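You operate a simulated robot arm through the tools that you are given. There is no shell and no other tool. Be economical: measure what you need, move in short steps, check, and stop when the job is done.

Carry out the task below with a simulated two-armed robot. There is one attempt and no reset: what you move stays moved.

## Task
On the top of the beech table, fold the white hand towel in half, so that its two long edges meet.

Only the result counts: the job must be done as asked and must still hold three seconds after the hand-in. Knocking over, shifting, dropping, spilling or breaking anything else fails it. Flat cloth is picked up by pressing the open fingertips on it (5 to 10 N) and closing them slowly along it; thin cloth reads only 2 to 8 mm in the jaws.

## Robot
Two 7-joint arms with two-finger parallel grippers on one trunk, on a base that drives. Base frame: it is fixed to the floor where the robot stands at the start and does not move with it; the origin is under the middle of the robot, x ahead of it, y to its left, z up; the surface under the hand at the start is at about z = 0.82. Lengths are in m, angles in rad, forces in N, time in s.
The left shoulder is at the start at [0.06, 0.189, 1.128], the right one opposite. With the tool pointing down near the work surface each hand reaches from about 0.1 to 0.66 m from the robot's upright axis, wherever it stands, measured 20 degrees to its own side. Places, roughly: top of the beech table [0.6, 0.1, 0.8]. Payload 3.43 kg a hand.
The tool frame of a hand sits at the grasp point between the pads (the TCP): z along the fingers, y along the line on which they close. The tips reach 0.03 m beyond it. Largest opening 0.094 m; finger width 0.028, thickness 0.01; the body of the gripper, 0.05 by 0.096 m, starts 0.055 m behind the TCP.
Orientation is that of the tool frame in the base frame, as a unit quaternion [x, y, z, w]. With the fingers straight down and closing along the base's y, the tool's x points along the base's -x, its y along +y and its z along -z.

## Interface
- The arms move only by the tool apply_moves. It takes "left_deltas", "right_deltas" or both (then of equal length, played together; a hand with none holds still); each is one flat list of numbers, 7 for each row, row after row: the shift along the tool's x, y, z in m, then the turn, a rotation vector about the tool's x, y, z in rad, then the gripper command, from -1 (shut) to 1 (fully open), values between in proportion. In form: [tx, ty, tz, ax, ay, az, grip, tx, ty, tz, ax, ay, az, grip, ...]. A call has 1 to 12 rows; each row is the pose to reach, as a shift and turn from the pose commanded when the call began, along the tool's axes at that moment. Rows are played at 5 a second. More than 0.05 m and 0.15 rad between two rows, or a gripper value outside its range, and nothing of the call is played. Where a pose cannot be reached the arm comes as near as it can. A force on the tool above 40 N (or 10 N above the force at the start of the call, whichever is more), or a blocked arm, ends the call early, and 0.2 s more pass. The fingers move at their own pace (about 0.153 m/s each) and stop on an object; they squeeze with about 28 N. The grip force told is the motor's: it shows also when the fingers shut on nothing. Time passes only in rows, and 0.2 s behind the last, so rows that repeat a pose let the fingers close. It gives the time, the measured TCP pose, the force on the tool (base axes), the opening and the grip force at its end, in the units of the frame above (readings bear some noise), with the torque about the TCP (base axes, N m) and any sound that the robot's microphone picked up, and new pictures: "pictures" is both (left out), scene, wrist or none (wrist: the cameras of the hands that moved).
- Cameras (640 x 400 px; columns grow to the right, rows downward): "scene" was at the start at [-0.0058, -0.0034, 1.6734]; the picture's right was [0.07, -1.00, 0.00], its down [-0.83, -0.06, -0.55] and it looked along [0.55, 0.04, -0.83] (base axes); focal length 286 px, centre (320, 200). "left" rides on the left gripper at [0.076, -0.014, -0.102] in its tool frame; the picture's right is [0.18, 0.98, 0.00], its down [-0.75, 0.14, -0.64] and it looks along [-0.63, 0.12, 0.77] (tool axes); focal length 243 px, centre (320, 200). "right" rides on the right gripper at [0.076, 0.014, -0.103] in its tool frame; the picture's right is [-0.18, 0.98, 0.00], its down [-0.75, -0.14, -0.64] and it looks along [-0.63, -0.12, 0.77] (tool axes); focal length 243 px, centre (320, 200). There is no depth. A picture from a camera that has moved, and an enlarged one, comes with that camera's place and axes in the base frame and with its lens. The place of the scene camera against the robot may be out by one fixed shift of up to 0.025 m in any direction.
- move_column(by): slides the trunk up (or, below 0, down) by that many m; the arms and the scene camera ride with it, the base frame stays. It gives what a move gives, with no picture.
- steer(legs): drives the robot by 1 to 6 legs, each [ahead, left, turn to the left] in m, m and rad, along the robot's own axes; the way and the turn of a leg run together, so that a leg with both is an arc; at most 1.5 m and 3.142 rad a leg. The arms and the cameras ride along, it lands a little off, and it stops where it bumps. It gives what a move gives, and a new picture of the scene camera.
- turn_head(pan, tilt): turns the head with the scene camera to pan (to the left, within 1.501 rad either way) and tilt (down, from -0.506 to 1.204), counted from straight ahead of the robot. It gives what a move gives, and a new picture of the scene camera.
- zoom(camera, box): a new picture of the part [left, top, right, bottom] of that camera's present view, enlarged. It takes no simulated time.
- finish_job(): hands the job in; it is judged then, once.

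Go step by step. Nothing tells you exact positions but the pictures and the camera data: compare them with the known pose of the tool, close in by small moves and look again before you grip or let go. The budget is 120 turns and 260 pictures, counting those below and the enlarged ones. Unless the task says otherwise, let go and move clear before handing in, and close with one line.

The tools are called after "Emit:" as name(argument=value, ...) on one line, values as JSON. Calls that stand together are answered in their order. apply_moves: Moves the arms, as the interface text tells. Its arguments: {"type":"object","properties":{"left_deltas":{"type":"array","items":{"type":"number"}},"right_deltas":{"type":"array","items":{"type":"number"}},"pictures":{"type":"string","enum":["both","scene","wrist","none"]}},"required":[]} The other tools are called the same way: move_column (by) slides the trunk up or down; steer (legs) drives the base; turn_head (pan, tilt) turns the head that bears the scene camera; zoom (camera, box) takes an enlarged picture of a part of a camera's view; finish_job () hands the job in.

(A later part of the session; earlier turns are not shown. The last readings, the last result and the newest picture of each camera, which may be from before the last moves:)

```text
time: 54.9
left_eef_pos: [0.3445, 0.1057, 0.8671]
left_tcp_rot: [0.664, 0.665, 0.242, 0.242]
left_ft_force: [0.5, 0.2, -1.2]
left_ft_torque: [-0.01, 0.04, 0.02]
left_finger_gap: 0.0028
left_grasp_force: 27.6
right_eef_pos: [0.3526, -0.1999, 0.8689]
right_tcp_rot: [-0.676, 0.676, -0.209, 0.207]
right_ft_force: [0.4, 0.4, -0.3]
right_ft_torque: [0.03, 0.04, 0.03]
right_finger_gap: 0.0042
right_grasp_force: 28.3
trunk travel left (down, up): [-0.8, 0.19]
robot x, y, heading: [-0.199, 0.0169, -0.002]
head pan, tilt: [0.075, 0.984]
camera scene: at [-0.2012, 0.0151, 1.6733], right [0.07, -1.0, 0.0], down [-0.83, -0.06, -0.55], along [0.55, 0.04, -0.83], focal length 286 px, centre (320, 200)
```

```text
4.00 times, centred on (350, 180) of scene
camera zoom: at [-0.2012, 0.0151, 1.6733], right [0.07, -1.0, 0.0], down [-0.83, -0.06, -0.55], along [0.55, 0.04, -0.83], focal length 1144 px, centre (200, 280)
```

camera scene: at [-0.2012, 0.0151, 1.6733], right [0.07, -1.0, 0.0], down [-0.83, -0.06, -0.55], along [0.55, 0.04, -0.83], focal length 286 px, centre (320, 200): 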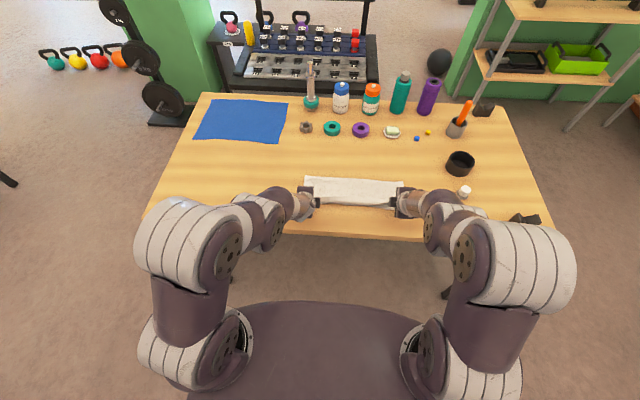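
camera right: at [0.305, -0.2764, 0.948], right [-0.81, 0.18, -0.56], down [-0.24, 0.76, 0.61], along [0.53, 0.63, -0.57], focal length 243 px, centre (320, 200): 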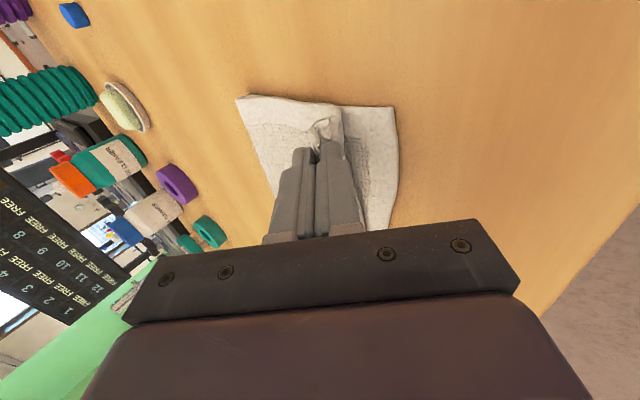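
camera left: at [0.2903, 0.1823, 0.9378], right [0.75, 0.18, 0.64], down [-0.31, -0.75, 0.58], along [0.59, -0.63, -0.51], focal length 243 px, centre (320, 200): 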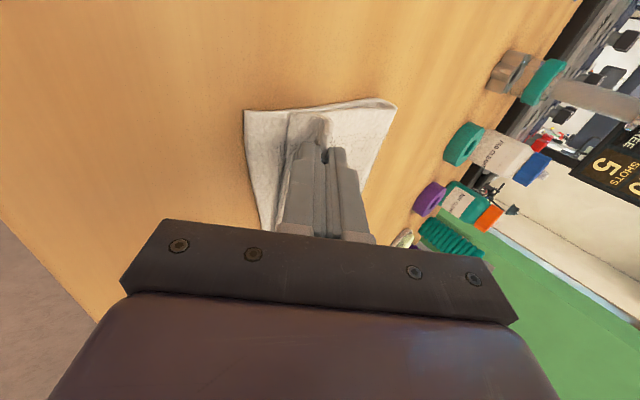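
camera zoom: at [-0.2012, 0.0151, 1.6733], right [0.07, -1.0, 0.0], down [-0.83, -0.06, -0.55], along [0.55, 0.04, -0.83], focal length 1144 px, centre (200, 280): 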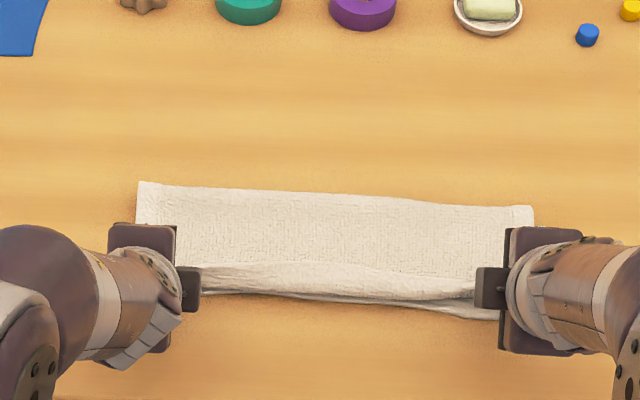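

Alignment looks very good: the top layer's front is at ≈0.356–0.360 with a short hem strip still in the fingers, and the bottom edge is at ≈0.35. I'll lower 3 mm, open slowly and slide the fingers out backward.

Emit:
apply_moves(left_deltas=[0, -0.0019, 0.0023, 0, 0, 0, -1, 0, -0.0019, 0.0023, 0, 0, 0, -0.85, 0, -0.0019, 0.0023, 0, 0, 0, -0.7, 0, -0.0013, 0.0016, 0, 0, 0, -0.6, 0, 0, 0, 0, 0, 0, -0.5, 0, 0, 0, 0, 0, 0, -0.5, 0, 0, -0.02, 0, 0, 0, -0.5, 0, 0, -0.045, 0, 0, 0, -0.5, 0, 0, -0.08, 0, 0, 0, -0.5], right_deltas=[0, 0.0017, 0.0025, 0, 0, 0, -1, 0, 0.0017, 0.0025, 0, 0, 0, -0.85, 0, 0.0017, 0.0025, 0, 0, 0, -0.7, 0, 0.0011, 0.0016, 0, 0, 0, -0.6, 0, 0, 0, 0, 0, 0, -0.5, 0, 0, 0, 0, 0, 0, -0.5, 0, 0, -0.02, 0, 0, 0, -0.5, 0, 0, -0.045, 0, 0, 0, -0.5, 0, 0, -0.08, 0, 0, 0, -0.5])

Emit:
zoom(camera="scene", box=[270, 130, 430, 230])

```text
time: 56.9
left_eef_pos: [0.2876, 0.1048, 0.9327]
left_tcp_rot: [0.663, 0.664, 0.245, 0.244]
left_ft_force: [-0.5, -0.3, 1.3]
left_ft_torque: [0.02, -0.01, 0.03]
left_finger_gap: 0.0236
left_grasp_force: 0.0
right_eef_pos: [0.3168, -0.1978, 0.9469]
right_tcp_rot: [-0.675, 0.677, -0.208, 0.205]
right_ft_force: [-0.6, 0.1, 0.0]
right_ft_torque: [-0.04, -0.02, 0.01]
right_finger_gap: 0.0235
right_grasp_force: 0.0
right hand out of reach, approached as far as the arm can: row 7, 8, 9
trunk travel left (down, up): [-0.8, 0.19]
robot x, y, heading: [-0.2013, 0.0204, 0.001]
head pan, tilt: [0.075, 0.984]
camera scene: at [-0.2097, 0.0157, 1.6734], right [0.07, -1.0, 0.0], down [-0.83, -0.06, -0.56], along [0.55, 0.04, -0.83], focal length 286 px, centre (320, 200)
camera right: at [0.2484, -0.275, 1.0252], right [-0.81, 0.18, -0.55], down [-0.24, 0.76, 0.61], along [0.53, 0.63, -0.57], focal length 243 px, centre (320, 200)
camera left: at [0.2109, 0.1808, 1.0], right [0.75, 0.18, 0.64], down [-0.31, -0.75, 0.58], along [0.59, -0.63, -0.51], focal length 243 px, centre (320, 200)
```

scene: 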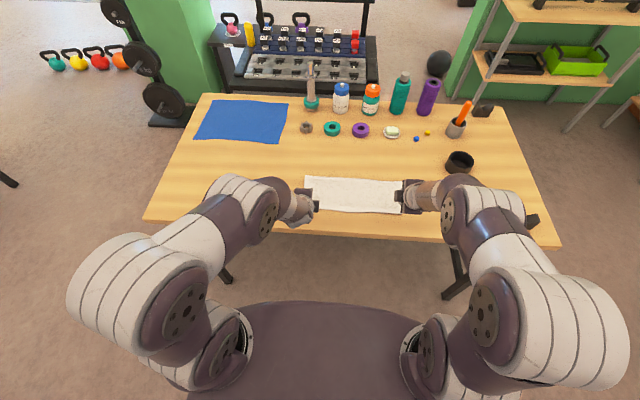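
right: 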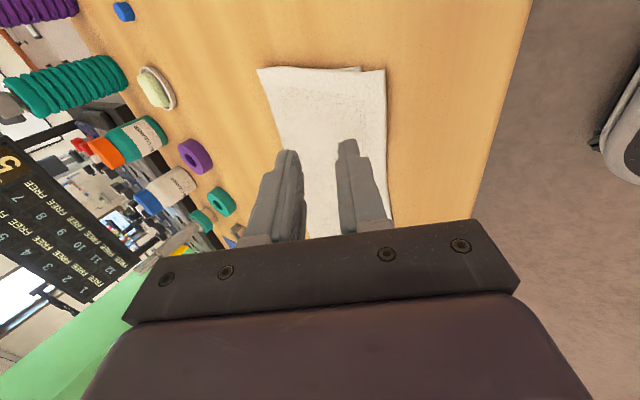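
left: 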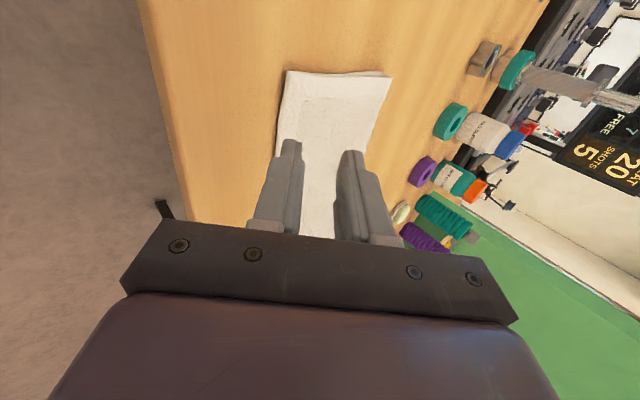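

```text
4.00 times, centred on (350, 180) of scene
camera zoom: at [-0.2097, 0.0157, 1.6734], right [0.07, -1.0, 0.0], down [-0.83, -0.06, -0.56], along [0.55, 0.04, -0.83], focal length 1144 px, centre (200, 280)
```

zoom: 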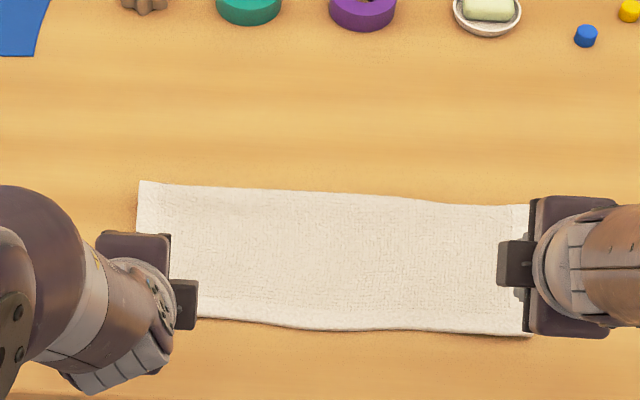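

The hem flopped open and the fold lies flat. I'll look closely at how well the edges match.

Emit:
zoom(camera="right", box=[240, 50, 400, 150])

Emit:
zoom(camera="left", box=[250, 50, 410, 150])

Emit:
zoom(camera="scene", box=[312, 195, 408, 225])

```text
4.00 times, centred on (320, 100) of right
camera zoom: at [0.2484, -0.275, 1.0252], right [-0.81, 0.18, -0.55], down [-0.24, 0.76, 0.61], along [0.53, 0.63, -0.57], focal length 970 px, centre (320, 600)
```

zoom: 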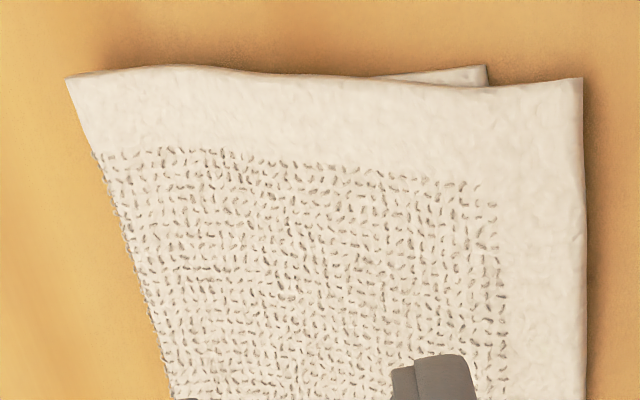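

```text
4.00 times, centred on (330, 100) of left
camera zoom: at [0.2109, 0.1808, 1.0], right [0.75, 0.18, 0.64], down [-0.31, -0.75, 0.58], along [0.59, -0.63, -0.51], focal length 970 px, centre (280, 600)
```

zoom: 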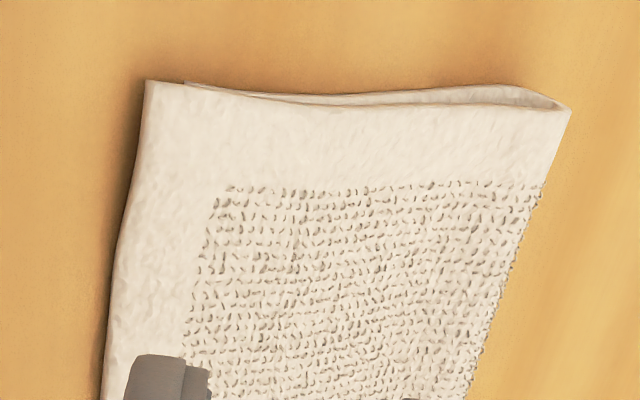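

```text
6.67 times, centred on (360, 210) of scene
camera zoom: at [-0.2097, 0.0157, 1.6734], right [0.07, -1.0, 0.0], down [-0.83, -0.06, -0.56], along [0.55, 0.04, -0.83], focal length 1907 px, centre (53, 133)
```

zoom: 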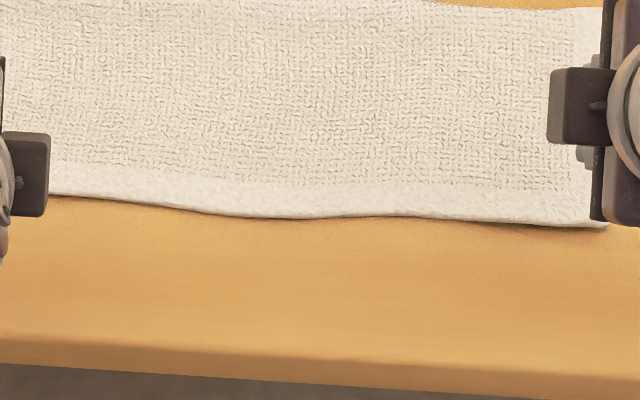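

The top edge overhangs the bottom edge by about 12 mm on the left and 22 mm on the right. I'll try sliding the top layer away from me with light fingertip drags, starting with both hands upright above the fold.

Emit:
apply_moves(left_deltas=[-0.004, 0.015, 0.0264, 0.14, 0, 0, -0.8, -0.008, 0.03, 0.0528, 0.28, 0, 0, -0.8, -0.012, 0.045, 0.0792, 0.42, 0, 0, -0.8, -0.016, 0.06, 0.1056, 0.56, 0, 0, -0.8, -0.02, 0.075, 0.132, 0.7, 0, 0, -0.8, -0.02, 0.075, 0.132, 0.7, 0, 0, -0.8], right_deltas=[-0.0046, -0.0111, 0.0238, -0.12, 0, 0, -0.8, -0.0092, -0.0222, 0.0477, -0.24, 0, 0, -0.8, -0.0138, -0.0334, 0.0715, -0.36, 0, 0, -0.8, -0.0184, -0.0445, 0.0954, -0.48, 0, 0, -0.8, -0.023, -0.0556, 0.1192, -0.6, 0, 0, -0.8, -0.023, -0.0556, 0.1192, -0.6, 0, 0, -0.8])

```text
time: 57.5
left_eef_pos: [0.2938, 0.1113, 0.869]
left_tcp_rot: [0.7, 0.696, 0.124, 0.103]
left_ft_force: [-0.8, -0.2, -0.5]
left_ft_torque: [0.0, 0.01, 0.01]
left_finger_gap: 0.0095
left_grasp_force: 0.0
left hand out of reach, approached as far as the arm can: row 3
right_eef_pos: [0.2604, -0.1841, 0.8523]
right_tcp_rot: [-0.704, 0.705, -0.057, 0.063]
right_ft_force: [0.4, 5.0, 12.1]
right_ft_torque: [-0.01, 0.11, -0.03]
right_finger_gap: 0.008
right_grasp_force: 0.2
right hand out of reach, approached as far as the arm can: row 2
trunk travel left (down, up): [-0.8, 0.19]
robot x, y, heading: [-0.2023, 0.0183, -0.008]
head pan, tilt: [0.075, 0.984]
stopped in row 3 (right hand): the force on the tool passed its limit at 172 N (the readings are from after the stop); the commanded pose is now the measured one
camera scene: at [-0.208, 0.0158, 1.6734], right [0.07, -1.0, 0.0], down [-0.83, -0.06, -0.56], along [0.55, 0.04, -0.83], focal length 286 px, centre (320, 200)
camera right: at [0.2306, -0.263, 0.9502], right [-0.97, 0.19, -0.16], down [0.03, 0.75, 0.66], along [0.25, 0.64, -0.73], focal length 243 px, centre (320, 200)
camera left: at [0.2475, 0.1857, 0.9642], right [0.93, 0.17, 0.32], down [-0.07, -0.77, 0.63], along [0.35, -0.61, -0.71], focal length 243 px, centre (320, 200)
```

scene: 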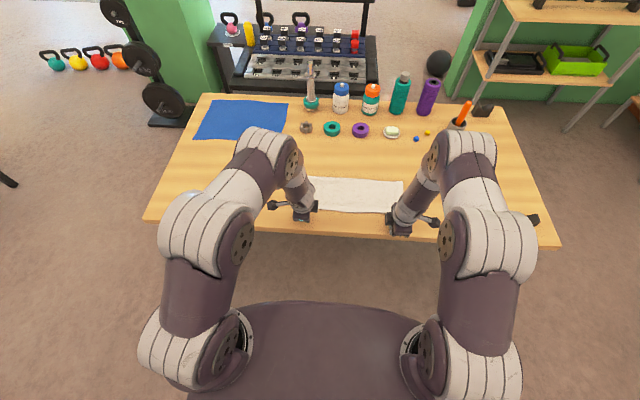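
right: 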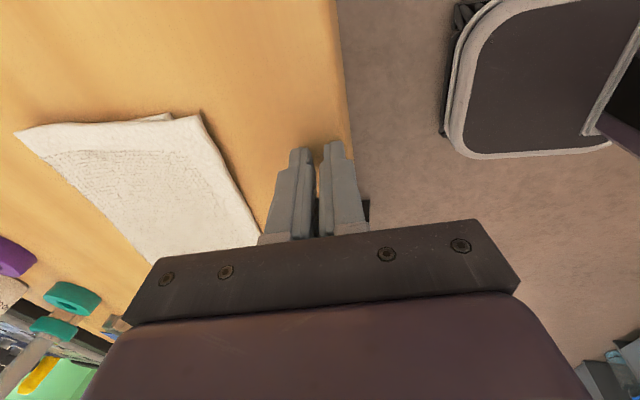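
left: 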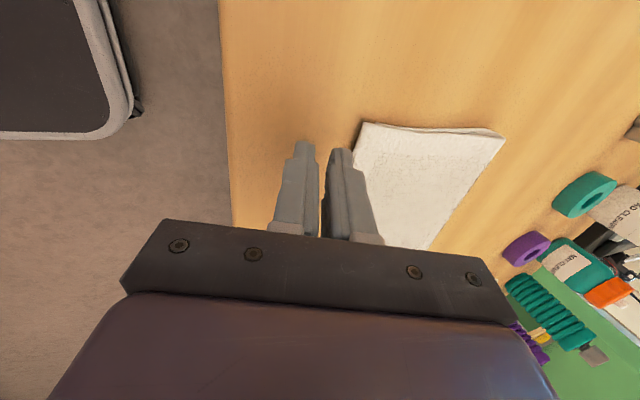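

The right hand bumped the bare table in front of the towel on that path; the towel itself is untouched. I'll raise both hands straight up and straighten them.

Emit:
apply_moves(left_deltas=[0, 0.0105, -0.031, 0, 0, 0, -1, 0, 0.021, -0.062, 0, 0, 0, -1, 0, 0.032, -0.095, 0.1, 0, 0, -1, 0, 0.032, -0.095, 0.21, 0, 0, -1, 0, 0.032, -0.095, 0.325, 0, 0, -1, 0, 0.032, -0.095, 0.325, 0, 0, -1], right_deltas=[0, -0.0056, -0.0325, 0, 0, 0, -1, 0, -0.011, -0.065, 0, 0, 0, -1, 0, -0.017, -0.0985, -0.06, 0, 0, -1, 0, -0.017, -0.0985, -0.12, 0, 0, -1, 0, -0.017, -0.0985, -0.17, 0, 0, -1, 0, -0.017, -0.0985, -0.17, 0, 0, -1])

Emit:
zoom(camera="scene", box=[280, 150, 424, 240])

```text
time: 59.0
left_eef_pos: [0.2923, 0.1079, 0.9692]
left_tcp_rot: [0.707, 0.707, 0.009, -0.013]
left_ft_force: [-0.2, 0.1, 0.5]
left_ft_torque: [0.01, -0.02, 0.02]
left_finger_gap: 0.0002
left_grasp_force: 28.2
left hand out of reach, approached as far as the arm can: row 3
right_eef_pos: [0.2627, -0.1866, 0.9506]
right_tcp_rot: [-0.706, 0.708, 0.006, 0.0]
right_ft_force: [0.2, 0.9, -1.6]
right_ft_torque: [0.01, 0.03, 0.01]
right_finger_gap: 0.0001
right_grasp_force: 27.5
trunk travel left (down, up): [-0.8, 0.19]
robot x, y, heading: [-0.1969, 0.0205, -0.004]
head pan, tilt: [0.075, 0.984]
camera scene: at [-0.2058, 0.015, 1.6734], right [0.07, -1.0, 0.0], down [-0.83, -0.06, -0.55], along [0.55, 0.04, -0.83], focal length 286 px, centre (320, 200)
camera right: at [0.2487, -0.2652, 1.0525], right [-0.98, 0.19, 0.01], down [0.15, 0.75, 0.65], along [0.11, 0.64, -0.76], focal length 243 px, centre (320, 200)
camera left: at [0.2797, 0.1821, 1.0734], right [0.98, 0.18, 0.0], down [0.14, -0.77, 0.62], along [0.11, -0.61, -0.79], focal length 243 px, centre (320, 200)
```

scene: 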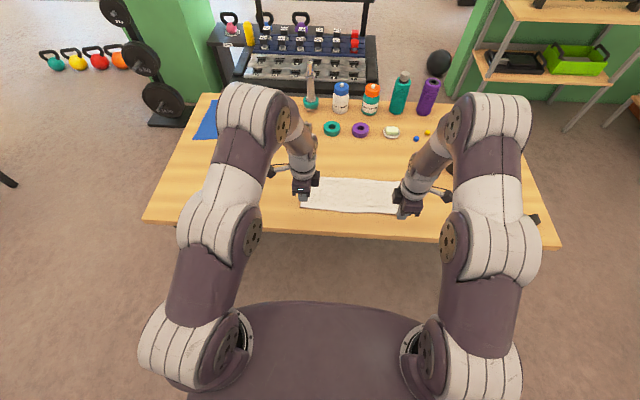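
right: 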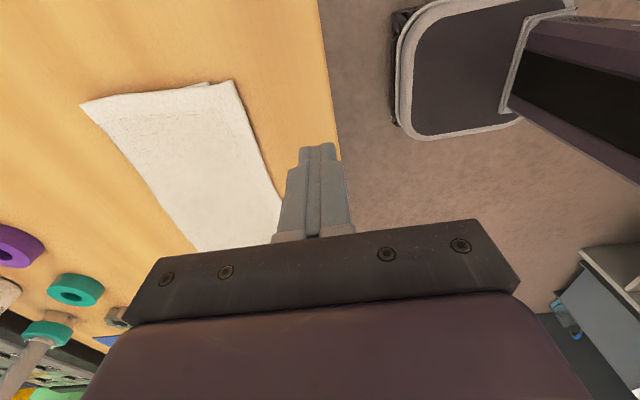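
left: 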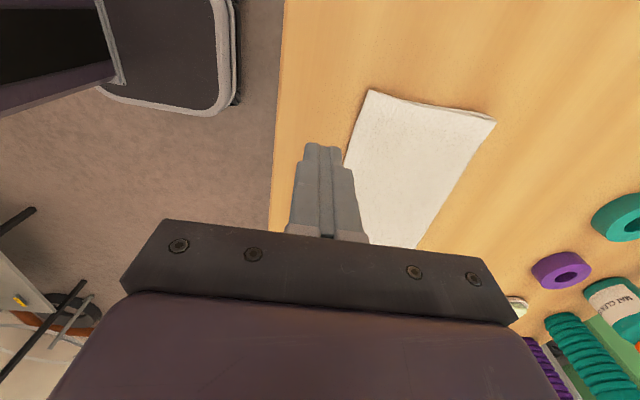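

```text
4.44 times, centred on (352, 195) of scene
camera zoom: at [-0.2058, 0.015, 1.6734], right [0.07, -1.0, 0.0], down [-0.83, -0.06, -0.55], along [0.55, 0.04, -0.83], focal length 1271 px, centre (178, 222)
```

zoom: 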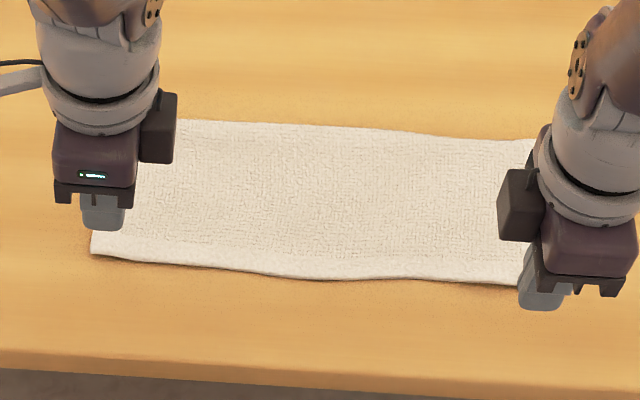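

The fold is intact. Moving both upright, closed hands above the top layer near the fold line.

Emit:
apply_moves(left_deltas=[-0.006, 0.035, 0, 0, 0, 0, -1, -0.012, 0.07, 0, 0, 0, 0, -1, -0.018, 0.105, 0, 0, 0, 0, -1, -0.023, 0.138, 0.015, 0, 0, 0, -1, -0.023, 0.138, 0.05, 0, 0, 0, -1, -0.023, 0.138, 0.089, 0, 0, 0, -1, -0.023, 0.138, 0.089, 0, 0, 0, -1], right_deltas=[-0.003, -0.042, 0, 0, 0, 0, -1, -0.006, -0.084, 0, 0, 0, 0, -1, -0.009, -0.126, 0, 0, 0, 0, -1, -0.012, -0.167, 0, 0, 0, 0, -1, -0.012, -0.167, 0.035, 0, 0, 0, -1, -0.012, -0.167, 0.07, 0, 0, 0, -1, -0.012, -0.167, 0.07, 0, 0, 0, -1], pictures="wrist")

```text
time: 60.5
left_eef_pos: [0.4066, 0.0901, 0.8875]
left_tcp_rot: [0.708, 0.706, 0.01, -0.013]
left_ft_force: [-0.2, 0.2, 0.2]
left_ft_torque: [0.0, -0.02, 0.0]
left_finger_gap: 0.0001
left_grasp_force: 28.2
left hand out of reach, approached as far as the arm can: row 4, 5, 6, 7
right_eef_pos: [0.4201, -0.1733, 0.8819]
right_tcp_rot: [-0.707, 0.708, 0.005, 0.001]
right_ft_force: [0.8, 0.3, -0.3]
right_ft_torque: [-0.01, 0.0, -0.01]
right_finger_gap: 0.0
right_grasp_force: 28.1
right hand out of reach, approached as far as the arm can: row 4, 5, 6, 7
trunk travel left (down, up): [-0.8, 0.19]
robot x, y, heading: [-0.2008, 0.0164, -0.001]
head pan, tilt: [0.075, 0.984]
camera right: at [0.4062, -0.2521, 0.9837], right [-0.98, 0.19, 0.01], down [0.15, 0.75, 0.65], along [0.11, 0.64, -0.76], focal length 243 px, centre (320, 200)
camera left: at [0.394, 0.1635, 0.9926], right [0.98, 0.18, 0.0], down [0.14, -0.77, 0.62], along [0.12, -0.61, -0.79], focal length 243 px, centre (320, 200)
```

right: 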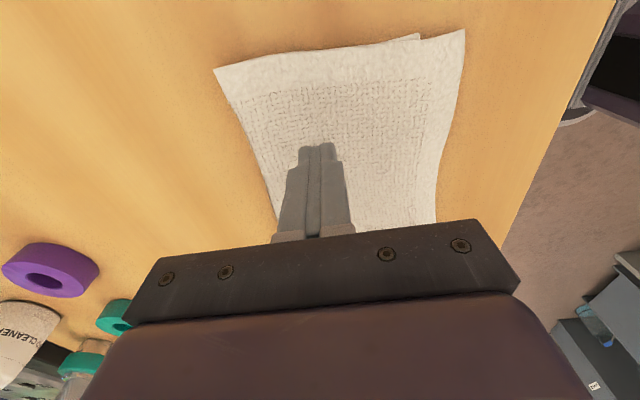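
left: 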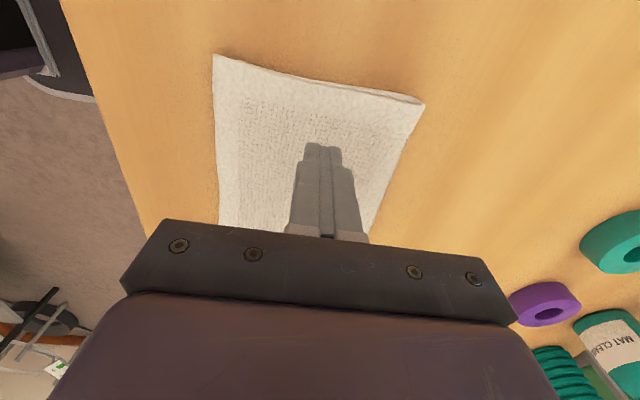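

The top layer overhangs 22 mm on the right and about 10 mm on the left, with the fold line at ≈0.468. I'll lower the closed fingertips to light contact.

Emit:
apply_moves(left_deltas=[0, -0.004, 0.014, 0, 0, 0, -1, 0, -0.004, 0.026, 0, 0, 0, -1, 0, -0.004, 0.03, 0, 0, 0, -1, 0, -0.004, 0.03, 0, 0, 0, -1], right_deltas=[0, 0.004, 0.01, 0, 0, 0, -1, 0, 0.004, 0.02, 0, 0, 0, -1, 0, 0.004, 0.0245, 0, 0, 0, -1, 0, 0.004, 0.0245, 0, 0, 0, -1], pictures="none")

```text
time: 61.5
left_eef_pos: [0.4037, 0.093, 0.8578]
left_tcp_rot: [0.707, 0.707, 0.011, -0.012]
left_ft_force: [-0.2, -0.2, 2.6]
left_ft_torque: [-0.01, 0.01, -0.01]
left_finger_gap: 0.0
left_grasp_force: 28.3
right_eef_pos: [0.4144, -0.1739, 0.8564]
right_tcp_rot: [-0.707, 0.707, 0.004, 0.001]
right_ft_force: [0.5, 0.1, 5.7]
right_ft_torque: [0.02, 0.04, 0.01]
right_finger_gap: 0.0001
right_grasp_force: 27.9
trunk travel left (down, up): [-0.8, 0.19]
robot x, y, heading: [-0.199, 0.0194, 0.004]
head pan, tilt: [0.075, 0.984]
```

Light contact on both sides (3 N and 6 N). I'll drag by driving 2 cm ahead, then look.

Emit:
steer(legs=[[0.02, 0, 0]])

Emit:
zoom(camera="right", box=[160, 0, 480, 200])

Emit:
zoom(camera="left", box=[160, 0, 480, 200])

```text
time: 62.3
left_eef_pos: [0.4225, 0.0928, 0.8585]
left_tcp_rot: [0.708, 0.706, 0.01, -0.014]
left_ft_force: [-0.2, -0.4, 2.0]
left_ft_torque: [-0.02, 0.0, 0.02]
left_finger_gap: 0.0002
left_grasp_force: 28.6
right_eef_pos: [0.4353, -0.1725, 0.8556]
right_tcp_rot: [-0.707, 0.707, 0.005, 0.001]
right_ft_force: [-2.9, 0.6, 8.6]
right_ft_torque: [-0.01, 0.12, -0.01]
right_finger_gap: 0.0003
right_grasp_force: 27.9
trunk travel left (down, up): [-0.8, 0.19]
robot x, y, heading: [-0.1756, 0.0217, -0.004]
head pan, tilt: [0.075, 0.984]
camera scene: at [-0.1867, 0.015, 1.6734], right [0.07, -1.0, 0.0], down [-0.83, -0.06, -0.55], along [0.55, 0.04, -0.83], focal length 286 px, centre (320, 200)
```

scene: 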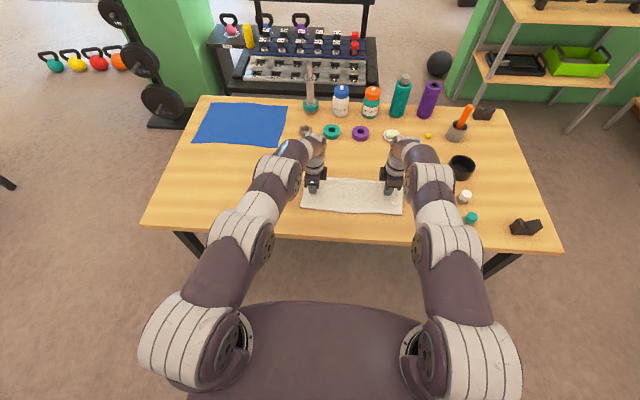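

```text
2.00 times, centred on (320, 100) of right
camera zoom: at [0.4214, -0.2513, 0.958], right [-0.98, 0.18, 0.01], down [0.15, 0.75, 0.65], along [0.11, 0.64, -0.76], focal length 485 px, centre (320, 400)
```

zoom: 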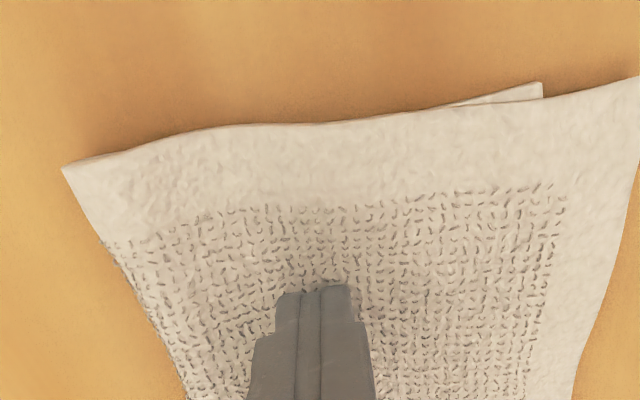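

```text
2.00 times, centred on (320, 100) of left
camera zoom: at [0.4091, 0.1662, 0.9625], right [0.98, 0.18, 0.0], down [0.14, -0.77, 0.62], along [0.11, -0.61, -0.79], focal length 485 px, centre (320, 400)
```

zoom: 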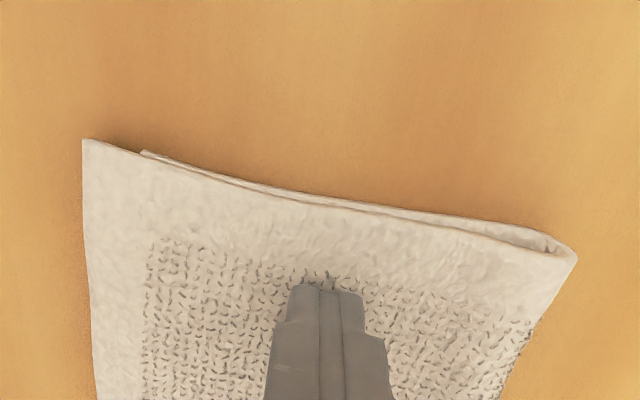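

Both layers moved together, so dragging can't fix the overhang (about 13 mm left, 20 mm right). I'll regrip the overhanging top edge and lay it down again, starting by placing the open fingers over it.

Emit:
apply_moves(left_deltas=[0, 0, -0.035, 0, 0, 0, -1, 0.006, -0.024, -0.045, 0, 0, 0, -0.8, 0.012, -0.048, -0.045, 0, 0, 0, -0.53, 0.017, -0.0715, -0.045, 0, 0, 0, -0.53, 0.017, -0.0715, -0.012, 0, 0, 0, -0.53, 0.017, -0.0715, -0.012, 0, 0, 0, -0.53], right_deltas=[0, 0, -0.035, 0, 0, 0, -1, 0.009, 0.029, -0.045, 0, 0, 0, -0.8, 0.019, 0.058, -0.045, 0, 0, 0, -0.53, 0.0285, 0.0863, -0.045, 0, 0, 0, -0.53, 0.0285, 0.0863, -0.013, 0, 0, 0, -0.53, 0.0285, 0.0863, -0.013, 0, 0, 0, -0.53], pictures="wrist")

```text
time: 63.7
left_eef_pos: [0.3526, 0.1076, 0.8718]
left_tcp_rot: [0.707, 0.707, 0.011, -0.013]
left_ft_force: [0.7, -0.3, 1.2]
left_ft_torque: [-0.01, -0.01, 0.0]
left_finger_gap: 0.022
left_grasp_force: 0.1
right_eef_pos: [0.3492, -0.2019, 0.8681]
right_tcp_rot: [-0.706, 0.708, 0.005, 0.001]
right_ft_force: [-0.8, 0.3, -0.9]
right_ft_torque: [0.02, 0.01, 0.03]
right_finger_gap: 0.0222
right_grasp_force: 0.0
trunk travel left (down, up): [-0.8, 0.19]
robot x, y, heading: [-0.1766, 0.0197, -0.003]
head pan, tilt: [0.075, 0.984]
camera right: at [0.3349, -0.28, 0.9702], right [-0.98, 0.18, 0.01], down [0.15, 0.75, 0.65], along [0.11, 0.64, -0.76], focal length 243 px, centre (320, 200)
camera left: at [0.3381, 0.1812, 0.9753], right [0.98, 0.18, 0.0], down [0.14, -0.77, 0.62], along [0.11, -0.61, -0.79], focal length 243 px, centre (320, 200)
```

right: 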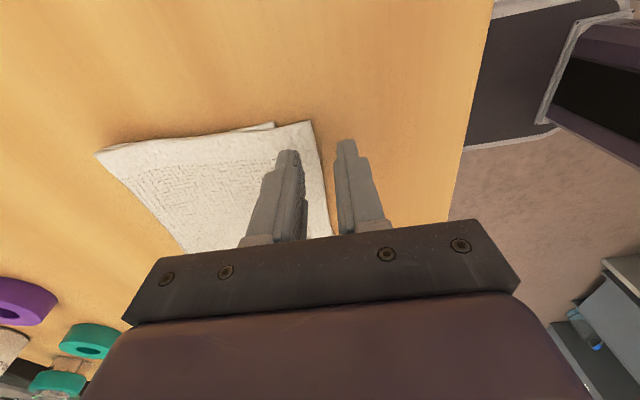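
left: 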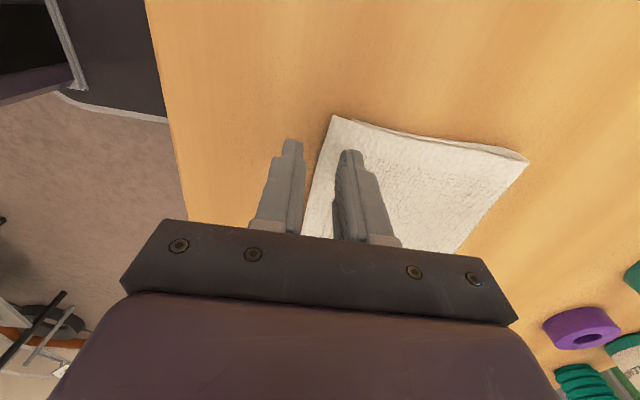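

The fingers straddle the top edge, with the far finger on the overhang. I'll press lightly and close slowly.

Emit:
apply_moves(left_deltas=[0, -0.002, 0.008, 0, 0, 0, -0.53, 0, -0.002, 0.0165, 0, 0, 0, -0.53, 0, -0.002, 0.0165, 0, 0, 0, -0.53, 0, -0.002, 0.0165, 0, 0, 0, -0.6, 0, -0.002, 0.0165, 0, 0, 0, -0.68, 0, -0.002, 0.0165, 0, 0, 0, -0.76, 0, -0.002, 0.0165, 0, 0, 0, -0.84, 0, -0.002, 0.0165, 0, 0, 0, -0.92, 0, -0.002, 0.0165, 0, 0, 0, -1, 0, -0.002, 0.0165, 0, 0, 0, -1], right_deltas=[0, 0, 0.007, 0, 0, 0, -0.53, 0, 0, 0.0146, 0, 0, 0, -0.53, 0, 0, 0.0146, 0, 0, 0, -0.53, 0, 0, 0.0146, 0, 0, 0, -0.6, 0, 0, 0.0146, 0, 0, 0, -0.68, 0, 0, 0.0146, 0, 0, 0, -0.76, 0, 0, 0.0146, 0, 0, 0, -0.84, 0, 0, 0.0146, 0, 0, 0, -0.92, 0, 0, 0.0146, 0, 0, 0, -1, 0, 0, 0.0146, 0, 0, 0, -1], pictures="wrist")

```text
time: 65.9
left_eef_pos: [0.3501, 0.1081, 0.8542]
left_tcp_rot: [0.708, 0.706, 0.011, -0.012]
left_ft_force: [4.1, -0.1, 19.0]
left_ft_torque: [-0.01, -0.29, 0.0]
left_finger_gap: 0.0
left_grasp_force: 28.2
right_eef_pos: [0.348, -0.202, 0.8547]
right_tcp_rot: [-0.707, 0.707, 0.006, 0.002]
right_ft_force: [-0.7, 0.7, 1.6]
right_ft_torque: [0.02, 0.0, 0.0]
right_finger_gap: 0.0
right_grasp_force: 27.9
trunk travel left (down, up): [-0.8, 0.19]
robot x, y, heading: [-0.1802, 0.0178, 0.006]
head pan, tilt: [0.075, 0.984]
camera right: at [0.3344, -0.2795, 0.9569], right [-0.98, 0.18, 0.01], down [0.15, 0.75, 0.65], along [0.11, 0.64, -0.76], focal length 243 px, centre (320, 200)
camera left: at [0.3358, 0.1817, 0.9588], right [0.98, 0.18, 0.0], down [0.14, -0.77, 0.62], along [0.12, -0.61, -0.79], focal length 243 px, centre (320, 200)
```

right: 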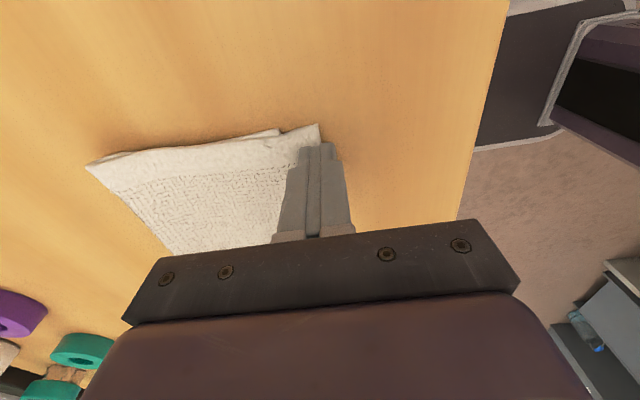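
left: 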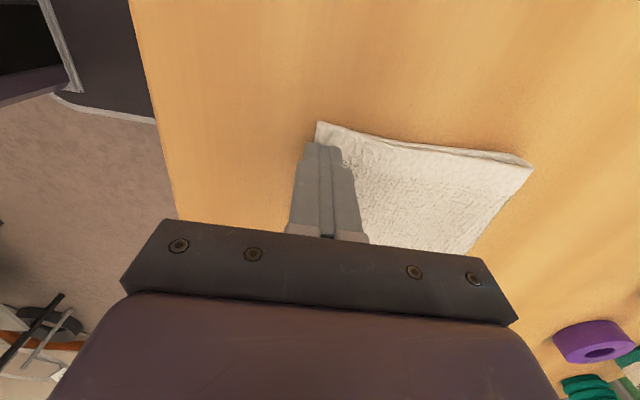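

The fingers closed on nothing because too little cloth was between them. The top edge is now at ≈0.344 on both sides, so I'll retry here with a wider opening and slightly firmer press.

Emit:
apply_moves(left_deltas=[0, 0, -0.012, 0, 0, 0, -1, 0, 0, -0.012, 0, 0, 0, -0.4, 0, 0, -0.012, 0, 0, 0, -0.36, 0, 0, -0.0002, 0, 0, 0, -0.36, 0, 0, -0.0002, 0, 0, 0, -0.36, 0, 0, -0.0002, 0, 0, 0, -0.47, 0, 0, -0.0002, 0, 0, 0, -0.58, 0, 0, -0.0002, 0, 0, 0, -0.69, 0, 0, -0.0002, 0, 0, 0, -0.8, 0, 0, -0.0002, 0, 0, 0, -0.91, 0, 0, -0.0002, 0, 0, 0, -1, 0, 0, -0.0002, 0, 0, 0, -1], right_deltas=[0, 0, -0.012, 0, 0, 0, -1, 0, 0, -0.012, 0, 0, 0, -0.4, 0, -0.001, -0.012, 0, 0, 0, -0.36, 0, -0.001, 0.0022, 0, 0, 0, -0.36, 0, -0.001, 0.0022, 0, 0, 0, -0.36, 0, -0.001, 0.0022, 0, 0, 0, -0.47, 0, -0.001, 0.0022, 0, 0, 0, -0.58, 0, -0.001, 0.0022, 0, 0, 0, -0.69, 0, -0.001, 0.0022, 0, 0, 0, -0.8, 0, -0.001, 0.0022, 0, 0, 0, -0.91, 0, -0.001, 0.0022, 0, 0, 0, -1, 0, -0.001, 0.0022, 0, 0, 0, -1], pictures="wrist")

```text
time: 68.5
left_eef_pos: [0.3477, 0.1108, 0.8558]
left_tcp_rot: [0.708, 0.706, 0.01, -0.011]
left_ft_force: [-0.8, -1.5, 9.2]
left_ft_torque: [-0.04, 0.02, 0.02]
left_finger_gap: 0.0
left_grasp_force: 28.4
right_eef_pos: [0.3481, -0.2002, 0.8537]
right_tcp_rot: [-0.707, 0.707, 0.004, 0.003]
right_ft_force: [7.2, -1.8, 32.0]
right_ft_torque: [-0.09, -0.5, 0.03]
right_finger_gap: 0.0037
right_grasp_force: 27.8
trunk travel left (down, up): [-0.8, 0.19]
robot x, y, heading: [-0.1806, 0.0188, -0.003]
head pan, tilt: [0.075, 0.984]
camera right: at [0.3351, -0.2789, 0.9565], right [-0.98, 0.18, 0.0], down [0.14, 0.75, 0.65], along [0.12, 0.64, -0.76], focal length 243 px, centre (320, 200)
camera left: at [0.3339, 0.1836, 0.9603], right [0.98, 0.18, 0.0], down [0.14, -0.77, 0.62], along [0.12, -0.61, -0.79], focal length 243 px, centre (320, 200)
```

right: 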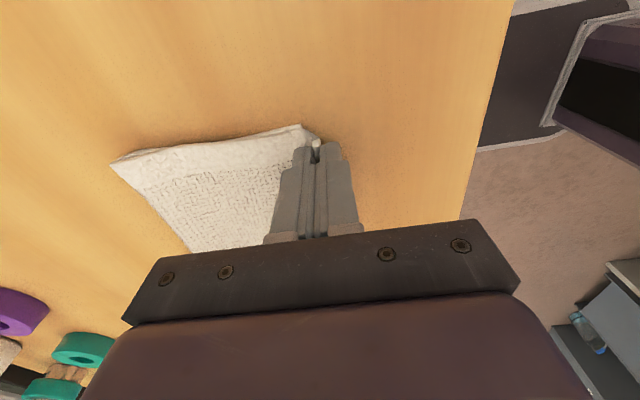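
left: 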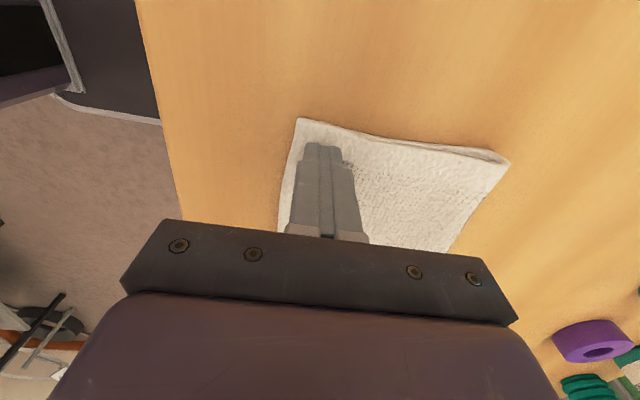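

The right hand caught the edge (3.7 mm), but the left missed and its edge now lies at ≈0.332. I'll retry the left hand slightly closer and firmer while the right holds.

Emit:
apply_moves(left_deltas=[0, 0, -0.012, 0, 0, 0, -1, 0, -0.007, -0.012, 0, 0, 0, -0.4, 0, -0.007, -0.012, 0, 0, 0, -0.32, 0, -0.007, 0.0012, 0, 0, 0, -0.32, 0, -0.007, 0.0012, 0, 0, 0, -0.32, 0, -0.007, 0.0012, 0, 0, 0, -0.45, 0, -0.007, 0.0014, 0, 0, 0, -0.57, 0, -0.007, 0.0016, 0, 0, 0, -0.69, 0, -0.007, 0.0016, 0, 0, 0, -0.8, 0, -0.007, 0.0016, 0, 0, 0, -0.91, 0, -0.007, 0.0016, 0, 0, 0, -1, 0, -0.007, 0.0016, 0, 0, 0, -1], pictures="wrist")

```text
time: 71.1
left_eef_pos: [0.3395, 0.1103, 0.854]
left_tcp_rot: [0.707, 0.707, 0.011, -0.012]
left_ft_force: [4.8, -1.1, 15.7]
left_ft_torque: [-0.1, -0.25, 0.03]
left_finger_gap: 0.0043
left_grasp_force: 28.0
right_eef_pos: [0.3477, -0.2004, 0.8543]
right_tcp_rot: [-0.707, 0.707, 0.003, 0.003]
right_ft_force: [7.5, 0.2, 36.8]
right_ft_torque: [-0.03, -0.52, 0.01]
right_finger_gap: 0.0033
right_grasp_force: 27.7
trunk travel left (down, up): [-0.8, 0.19]
robot x, y, heading: [-0.1798, 0.0178, -0.001]
head pan, tilt: [0.075, 0.984]
camera left: at [0.326, 0.1838, 0.9596], right [0.98, 0.18, 0.01], down [0.14, -0.77, 0.62], along [0.12, -0.61, -0.79], focal length 243 px, centre (320, 200)
```

left: 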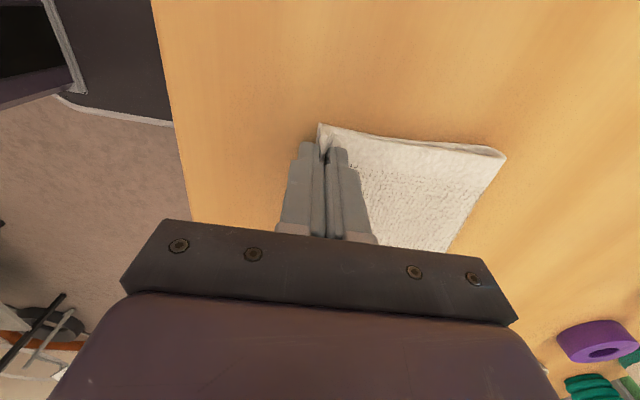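

Both hands hold the edge now. I'll lift 4 cm gently to see whether only the top layer came along.

Emit:
apply_moves(left_deltas=[0, 0.004, -0.015, 0, 0, 0, -1, 0, 0.008, -0.03, 0, 0, 0, -1, 0, 0.012, -0.045, 0, 0, 0, -1], right_deltas=[0, -0.004, -0.015, 0, 0, 0, -1, 0, -0.008, -0.03, 0, 0, 0, -1, 0, -0.012, -0.045, 0, 0, 0, -1])

Emit:
zoom(camera="scene", box=[270, 150, 430, 250])

```text
time: 71.9
left_eef_pos: [0.3541, 0.1085, 0.8976]
left_tcp_rot: [0.707, 0.707, 0.01, -0.014]
left_ft_force: [0.9, -0.5, 0.5]
left_ft_torque: [0.02, -0.05, 0.01]
left_finger_gap: 0.004
left_grasp_force: 27.6
right_eef_pos: [0.3601, -0.201, 0.8945]
right_tcp_rot: [-0.707, 0.707, 0.007, 0.0]
right_ft_force: [0.1, 0.1, 0.6]
right_ft_torque: [0.0, 0.05, 0.05]
right_finger_gap: 0.0034
right_grasp_force: 27.8
trunk travel left (down, up): [-0.8, 0.19]
robot x, y, heading: [-0.181, 0.021, -0.007]
head pan, tilt: [0.075, 0.984]
camera scene: at [-0.1854, 0.0149, 1.6732], right [0.07, -1.0, 0.0], down [-0.83, -0.06, -0.55], along [0.55, 0.04, -0.83], focal length 286 px, centre (320, 200)
camera right: at [0.3472, -0.2798, 0.9979], right [-0.98, 0.18, 0.01], down [0.15, 0.75, 0.65], along [0.11, 0.64, -0.76], focal length 243 px, centre (320, 200)
camera left: at [0.3403, 0.1816, 1.0014], right [0.98, 0.18, 0.0], down [0.15, -0.77, 0.62], along [0.11, -0.61, -0.79], focal length 243 px, centre (320, 200)
```

scene: 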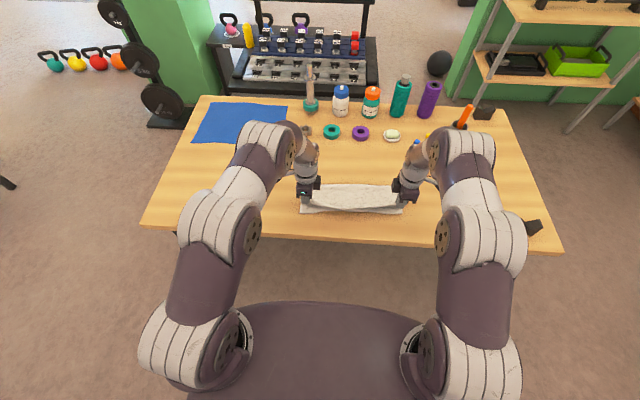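
right: 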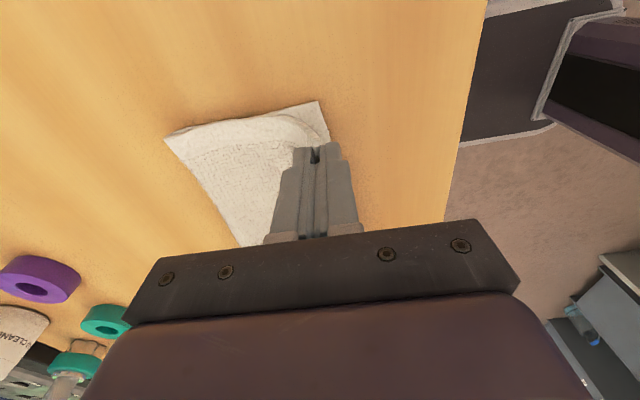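
left: 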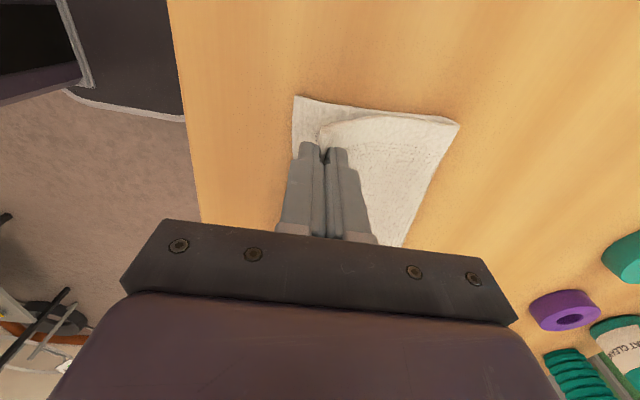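

```text
4.00 times, centred on (350, 200) of scene
camera zoom: at [-0.1854, 0.0149, 1.6732], right [0.07, -1.0, 0.0], down [-0.83, -0.06, -0.55], along [0.55, 0.04, -0.83], focal length 1144 px, centre (200, 200)
```

zoom: 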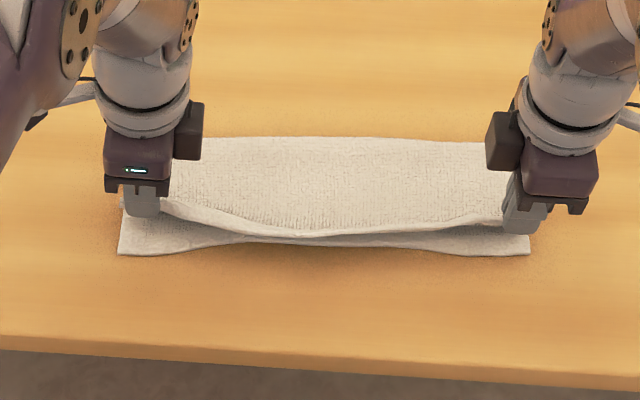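

Only the top layer lifted. The bottom edge now runs from (0.331, 0.132) to (0.357, -0.224), and the fold line is about 11 cm behind it. I'll swing the held edge back over to restart the fold, with the fold line biased slightly outward.

Emit:
apply_moves(left_deltas=[0, 0.0127, -0.014, -0.133, 0, 0, -1, 0, 0.0253, -0.026, -0.267, 0, 0, -1, 0, 0.038, -0.036, -0.4, 0, 0, -1, 0, 0.038, -0.036, -0.4, 0, 0, -1], right_deltas=[0, -0.016, -0.015, 0.133, 0, 0, -1, 0, -0.032, -0.028, 0.267, 0, 0, -1, 0, -0.048, -0.039, 0.4, 0, 0, -1, 0, -0.048, -0.039, 0.4, 0, 0, -1], pictures="none")

```text
time: 72.9
left_eef_pos: [0.3935, 0.1065, 0.9343]
left_tcp_rot: [0.695, 0.691, 0.15, 0.128]
left_ft_force: [-0.1, 0.0, 0.3]
left_ft_torque: [-0.04, 0.05, 0.01]
left_finger_gap: 0.0041
left_grasp_force: 28.5
right_eef_pos: [0.4108, -0.2029, 0.9355]
right_tcp_rot: [-0.692, 0.695, -0.136, 0.142]
right_ft_force: [-0.6, 0.1, 0.1]
right_ft_torque: [0.01, 0.1, -0.02]
right_finger_gap: 0.0032
right_grasp_force: 27.6
trunk travel left (down, up): [-0.8, 0.19]
robot x, y, heading: [-0.1802, 0.0179, -0.005]
head pan, tilt: [0.075, 0.984]
```

Both reached. Driving ahead 7.5 cm.

Emit:
steer(legs=[[0.075, 0.003, 0]])

Emit:
zoom(camera="scene", box=[270, 150, 430, 250])

Emit:
zoom(camera="right", box=[0, 0, 640, 400])

Emit:
zoom(camera="left", box=[0, 0, 640, 400])

```text
time: 74.0
left_eef_pos: [0.4703, 0.1088, 0.9329]
left_tcp_rot: [0.697, 0.689, 0.151, 0.127]
left_ft_force: [-0.1, -0.1, -0.2]
left_ft_torque: [0.02, 0.06, 0.01]
left_finger_gap: 0.0042
left_grasp_force: 28.3
right_eef_pos: [0.4859, -0.2003, 0.9345]
right_tcp_rot: [-0.692, 0.695, -0.134, 0.141]
right_ft_force: [0.3, -0.3, 0.2]
right_ft_torque: [0.01, 0.05, -0.01]
right_finger_gap: 0.0034
right_grasp_force: 28.3
trunk travel left (down, up): [-0.8, 0.19]
robot x, y, heading: [-0.1079, 0.0225, -0.002]
head pan, tilt: [0.075, 0.984]
camera scene: at [-0.1099, 0.0179, 1.6735], right [0.07, -1.0, 0.0], down [-0.83, -0.06, -0.55], along [0.55, 0.04, -0.83], focal length 286 px, centre (320, 200)
```

scene: 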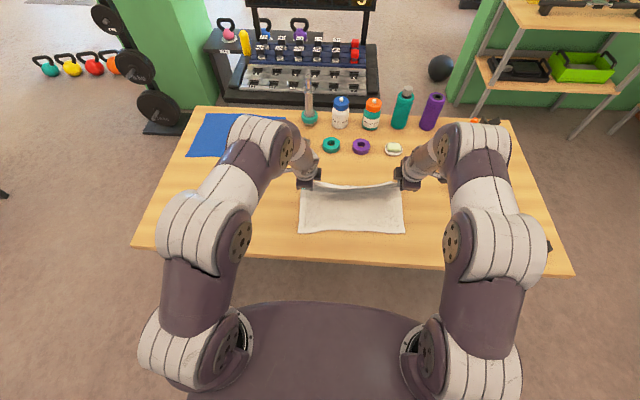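

```text
4.00 times, centred on (350, 200) of scene
camera zoom: at [-0.1099, 0.0179, 1.6735], right [0.07, -1.0, 0.0], down [-0.83, -0.06, -0.55], along [0.55, 0.04, -0.83], focal length 1144 px, centre (200, 200)
```

zoom: 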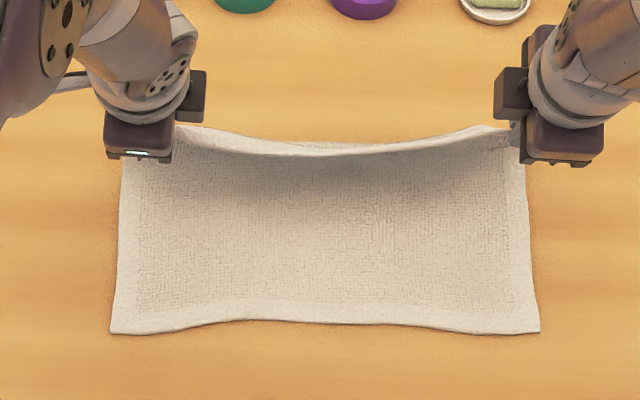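

```text
1.00 times, centred on (320, 200) of right (not enlarged: the box is as wide or as high as the picture)
camera zoom: at [0.4331, -0.2782, 1.0237], right [-0.91, 0.19, -0.37], down [-0.11, 0.75, 0.65], along [0.4, 0.64, -0.66], focal length 243 px, centre (320, 200)
```

zoom: 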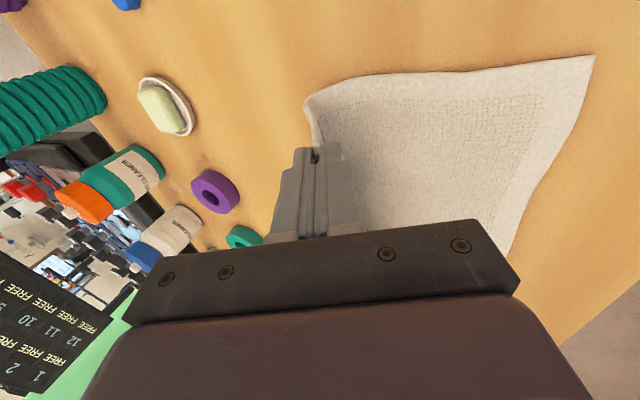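

```text
1.00 times, centred on (320, 200) of left (not enlarged: the box is as wide or as high as the picture)
camera zoom: at [0.4169, 0.183, 1.0244], right [0.91, 0.17, 0.38], down [-0.12, -0.77, 0.62], along [0.4, -0.61, -0.68], focal length 243 px, centre (320, 200)
```

zoom: 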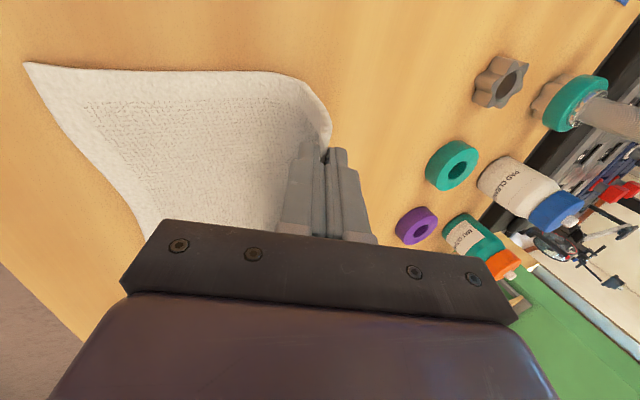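

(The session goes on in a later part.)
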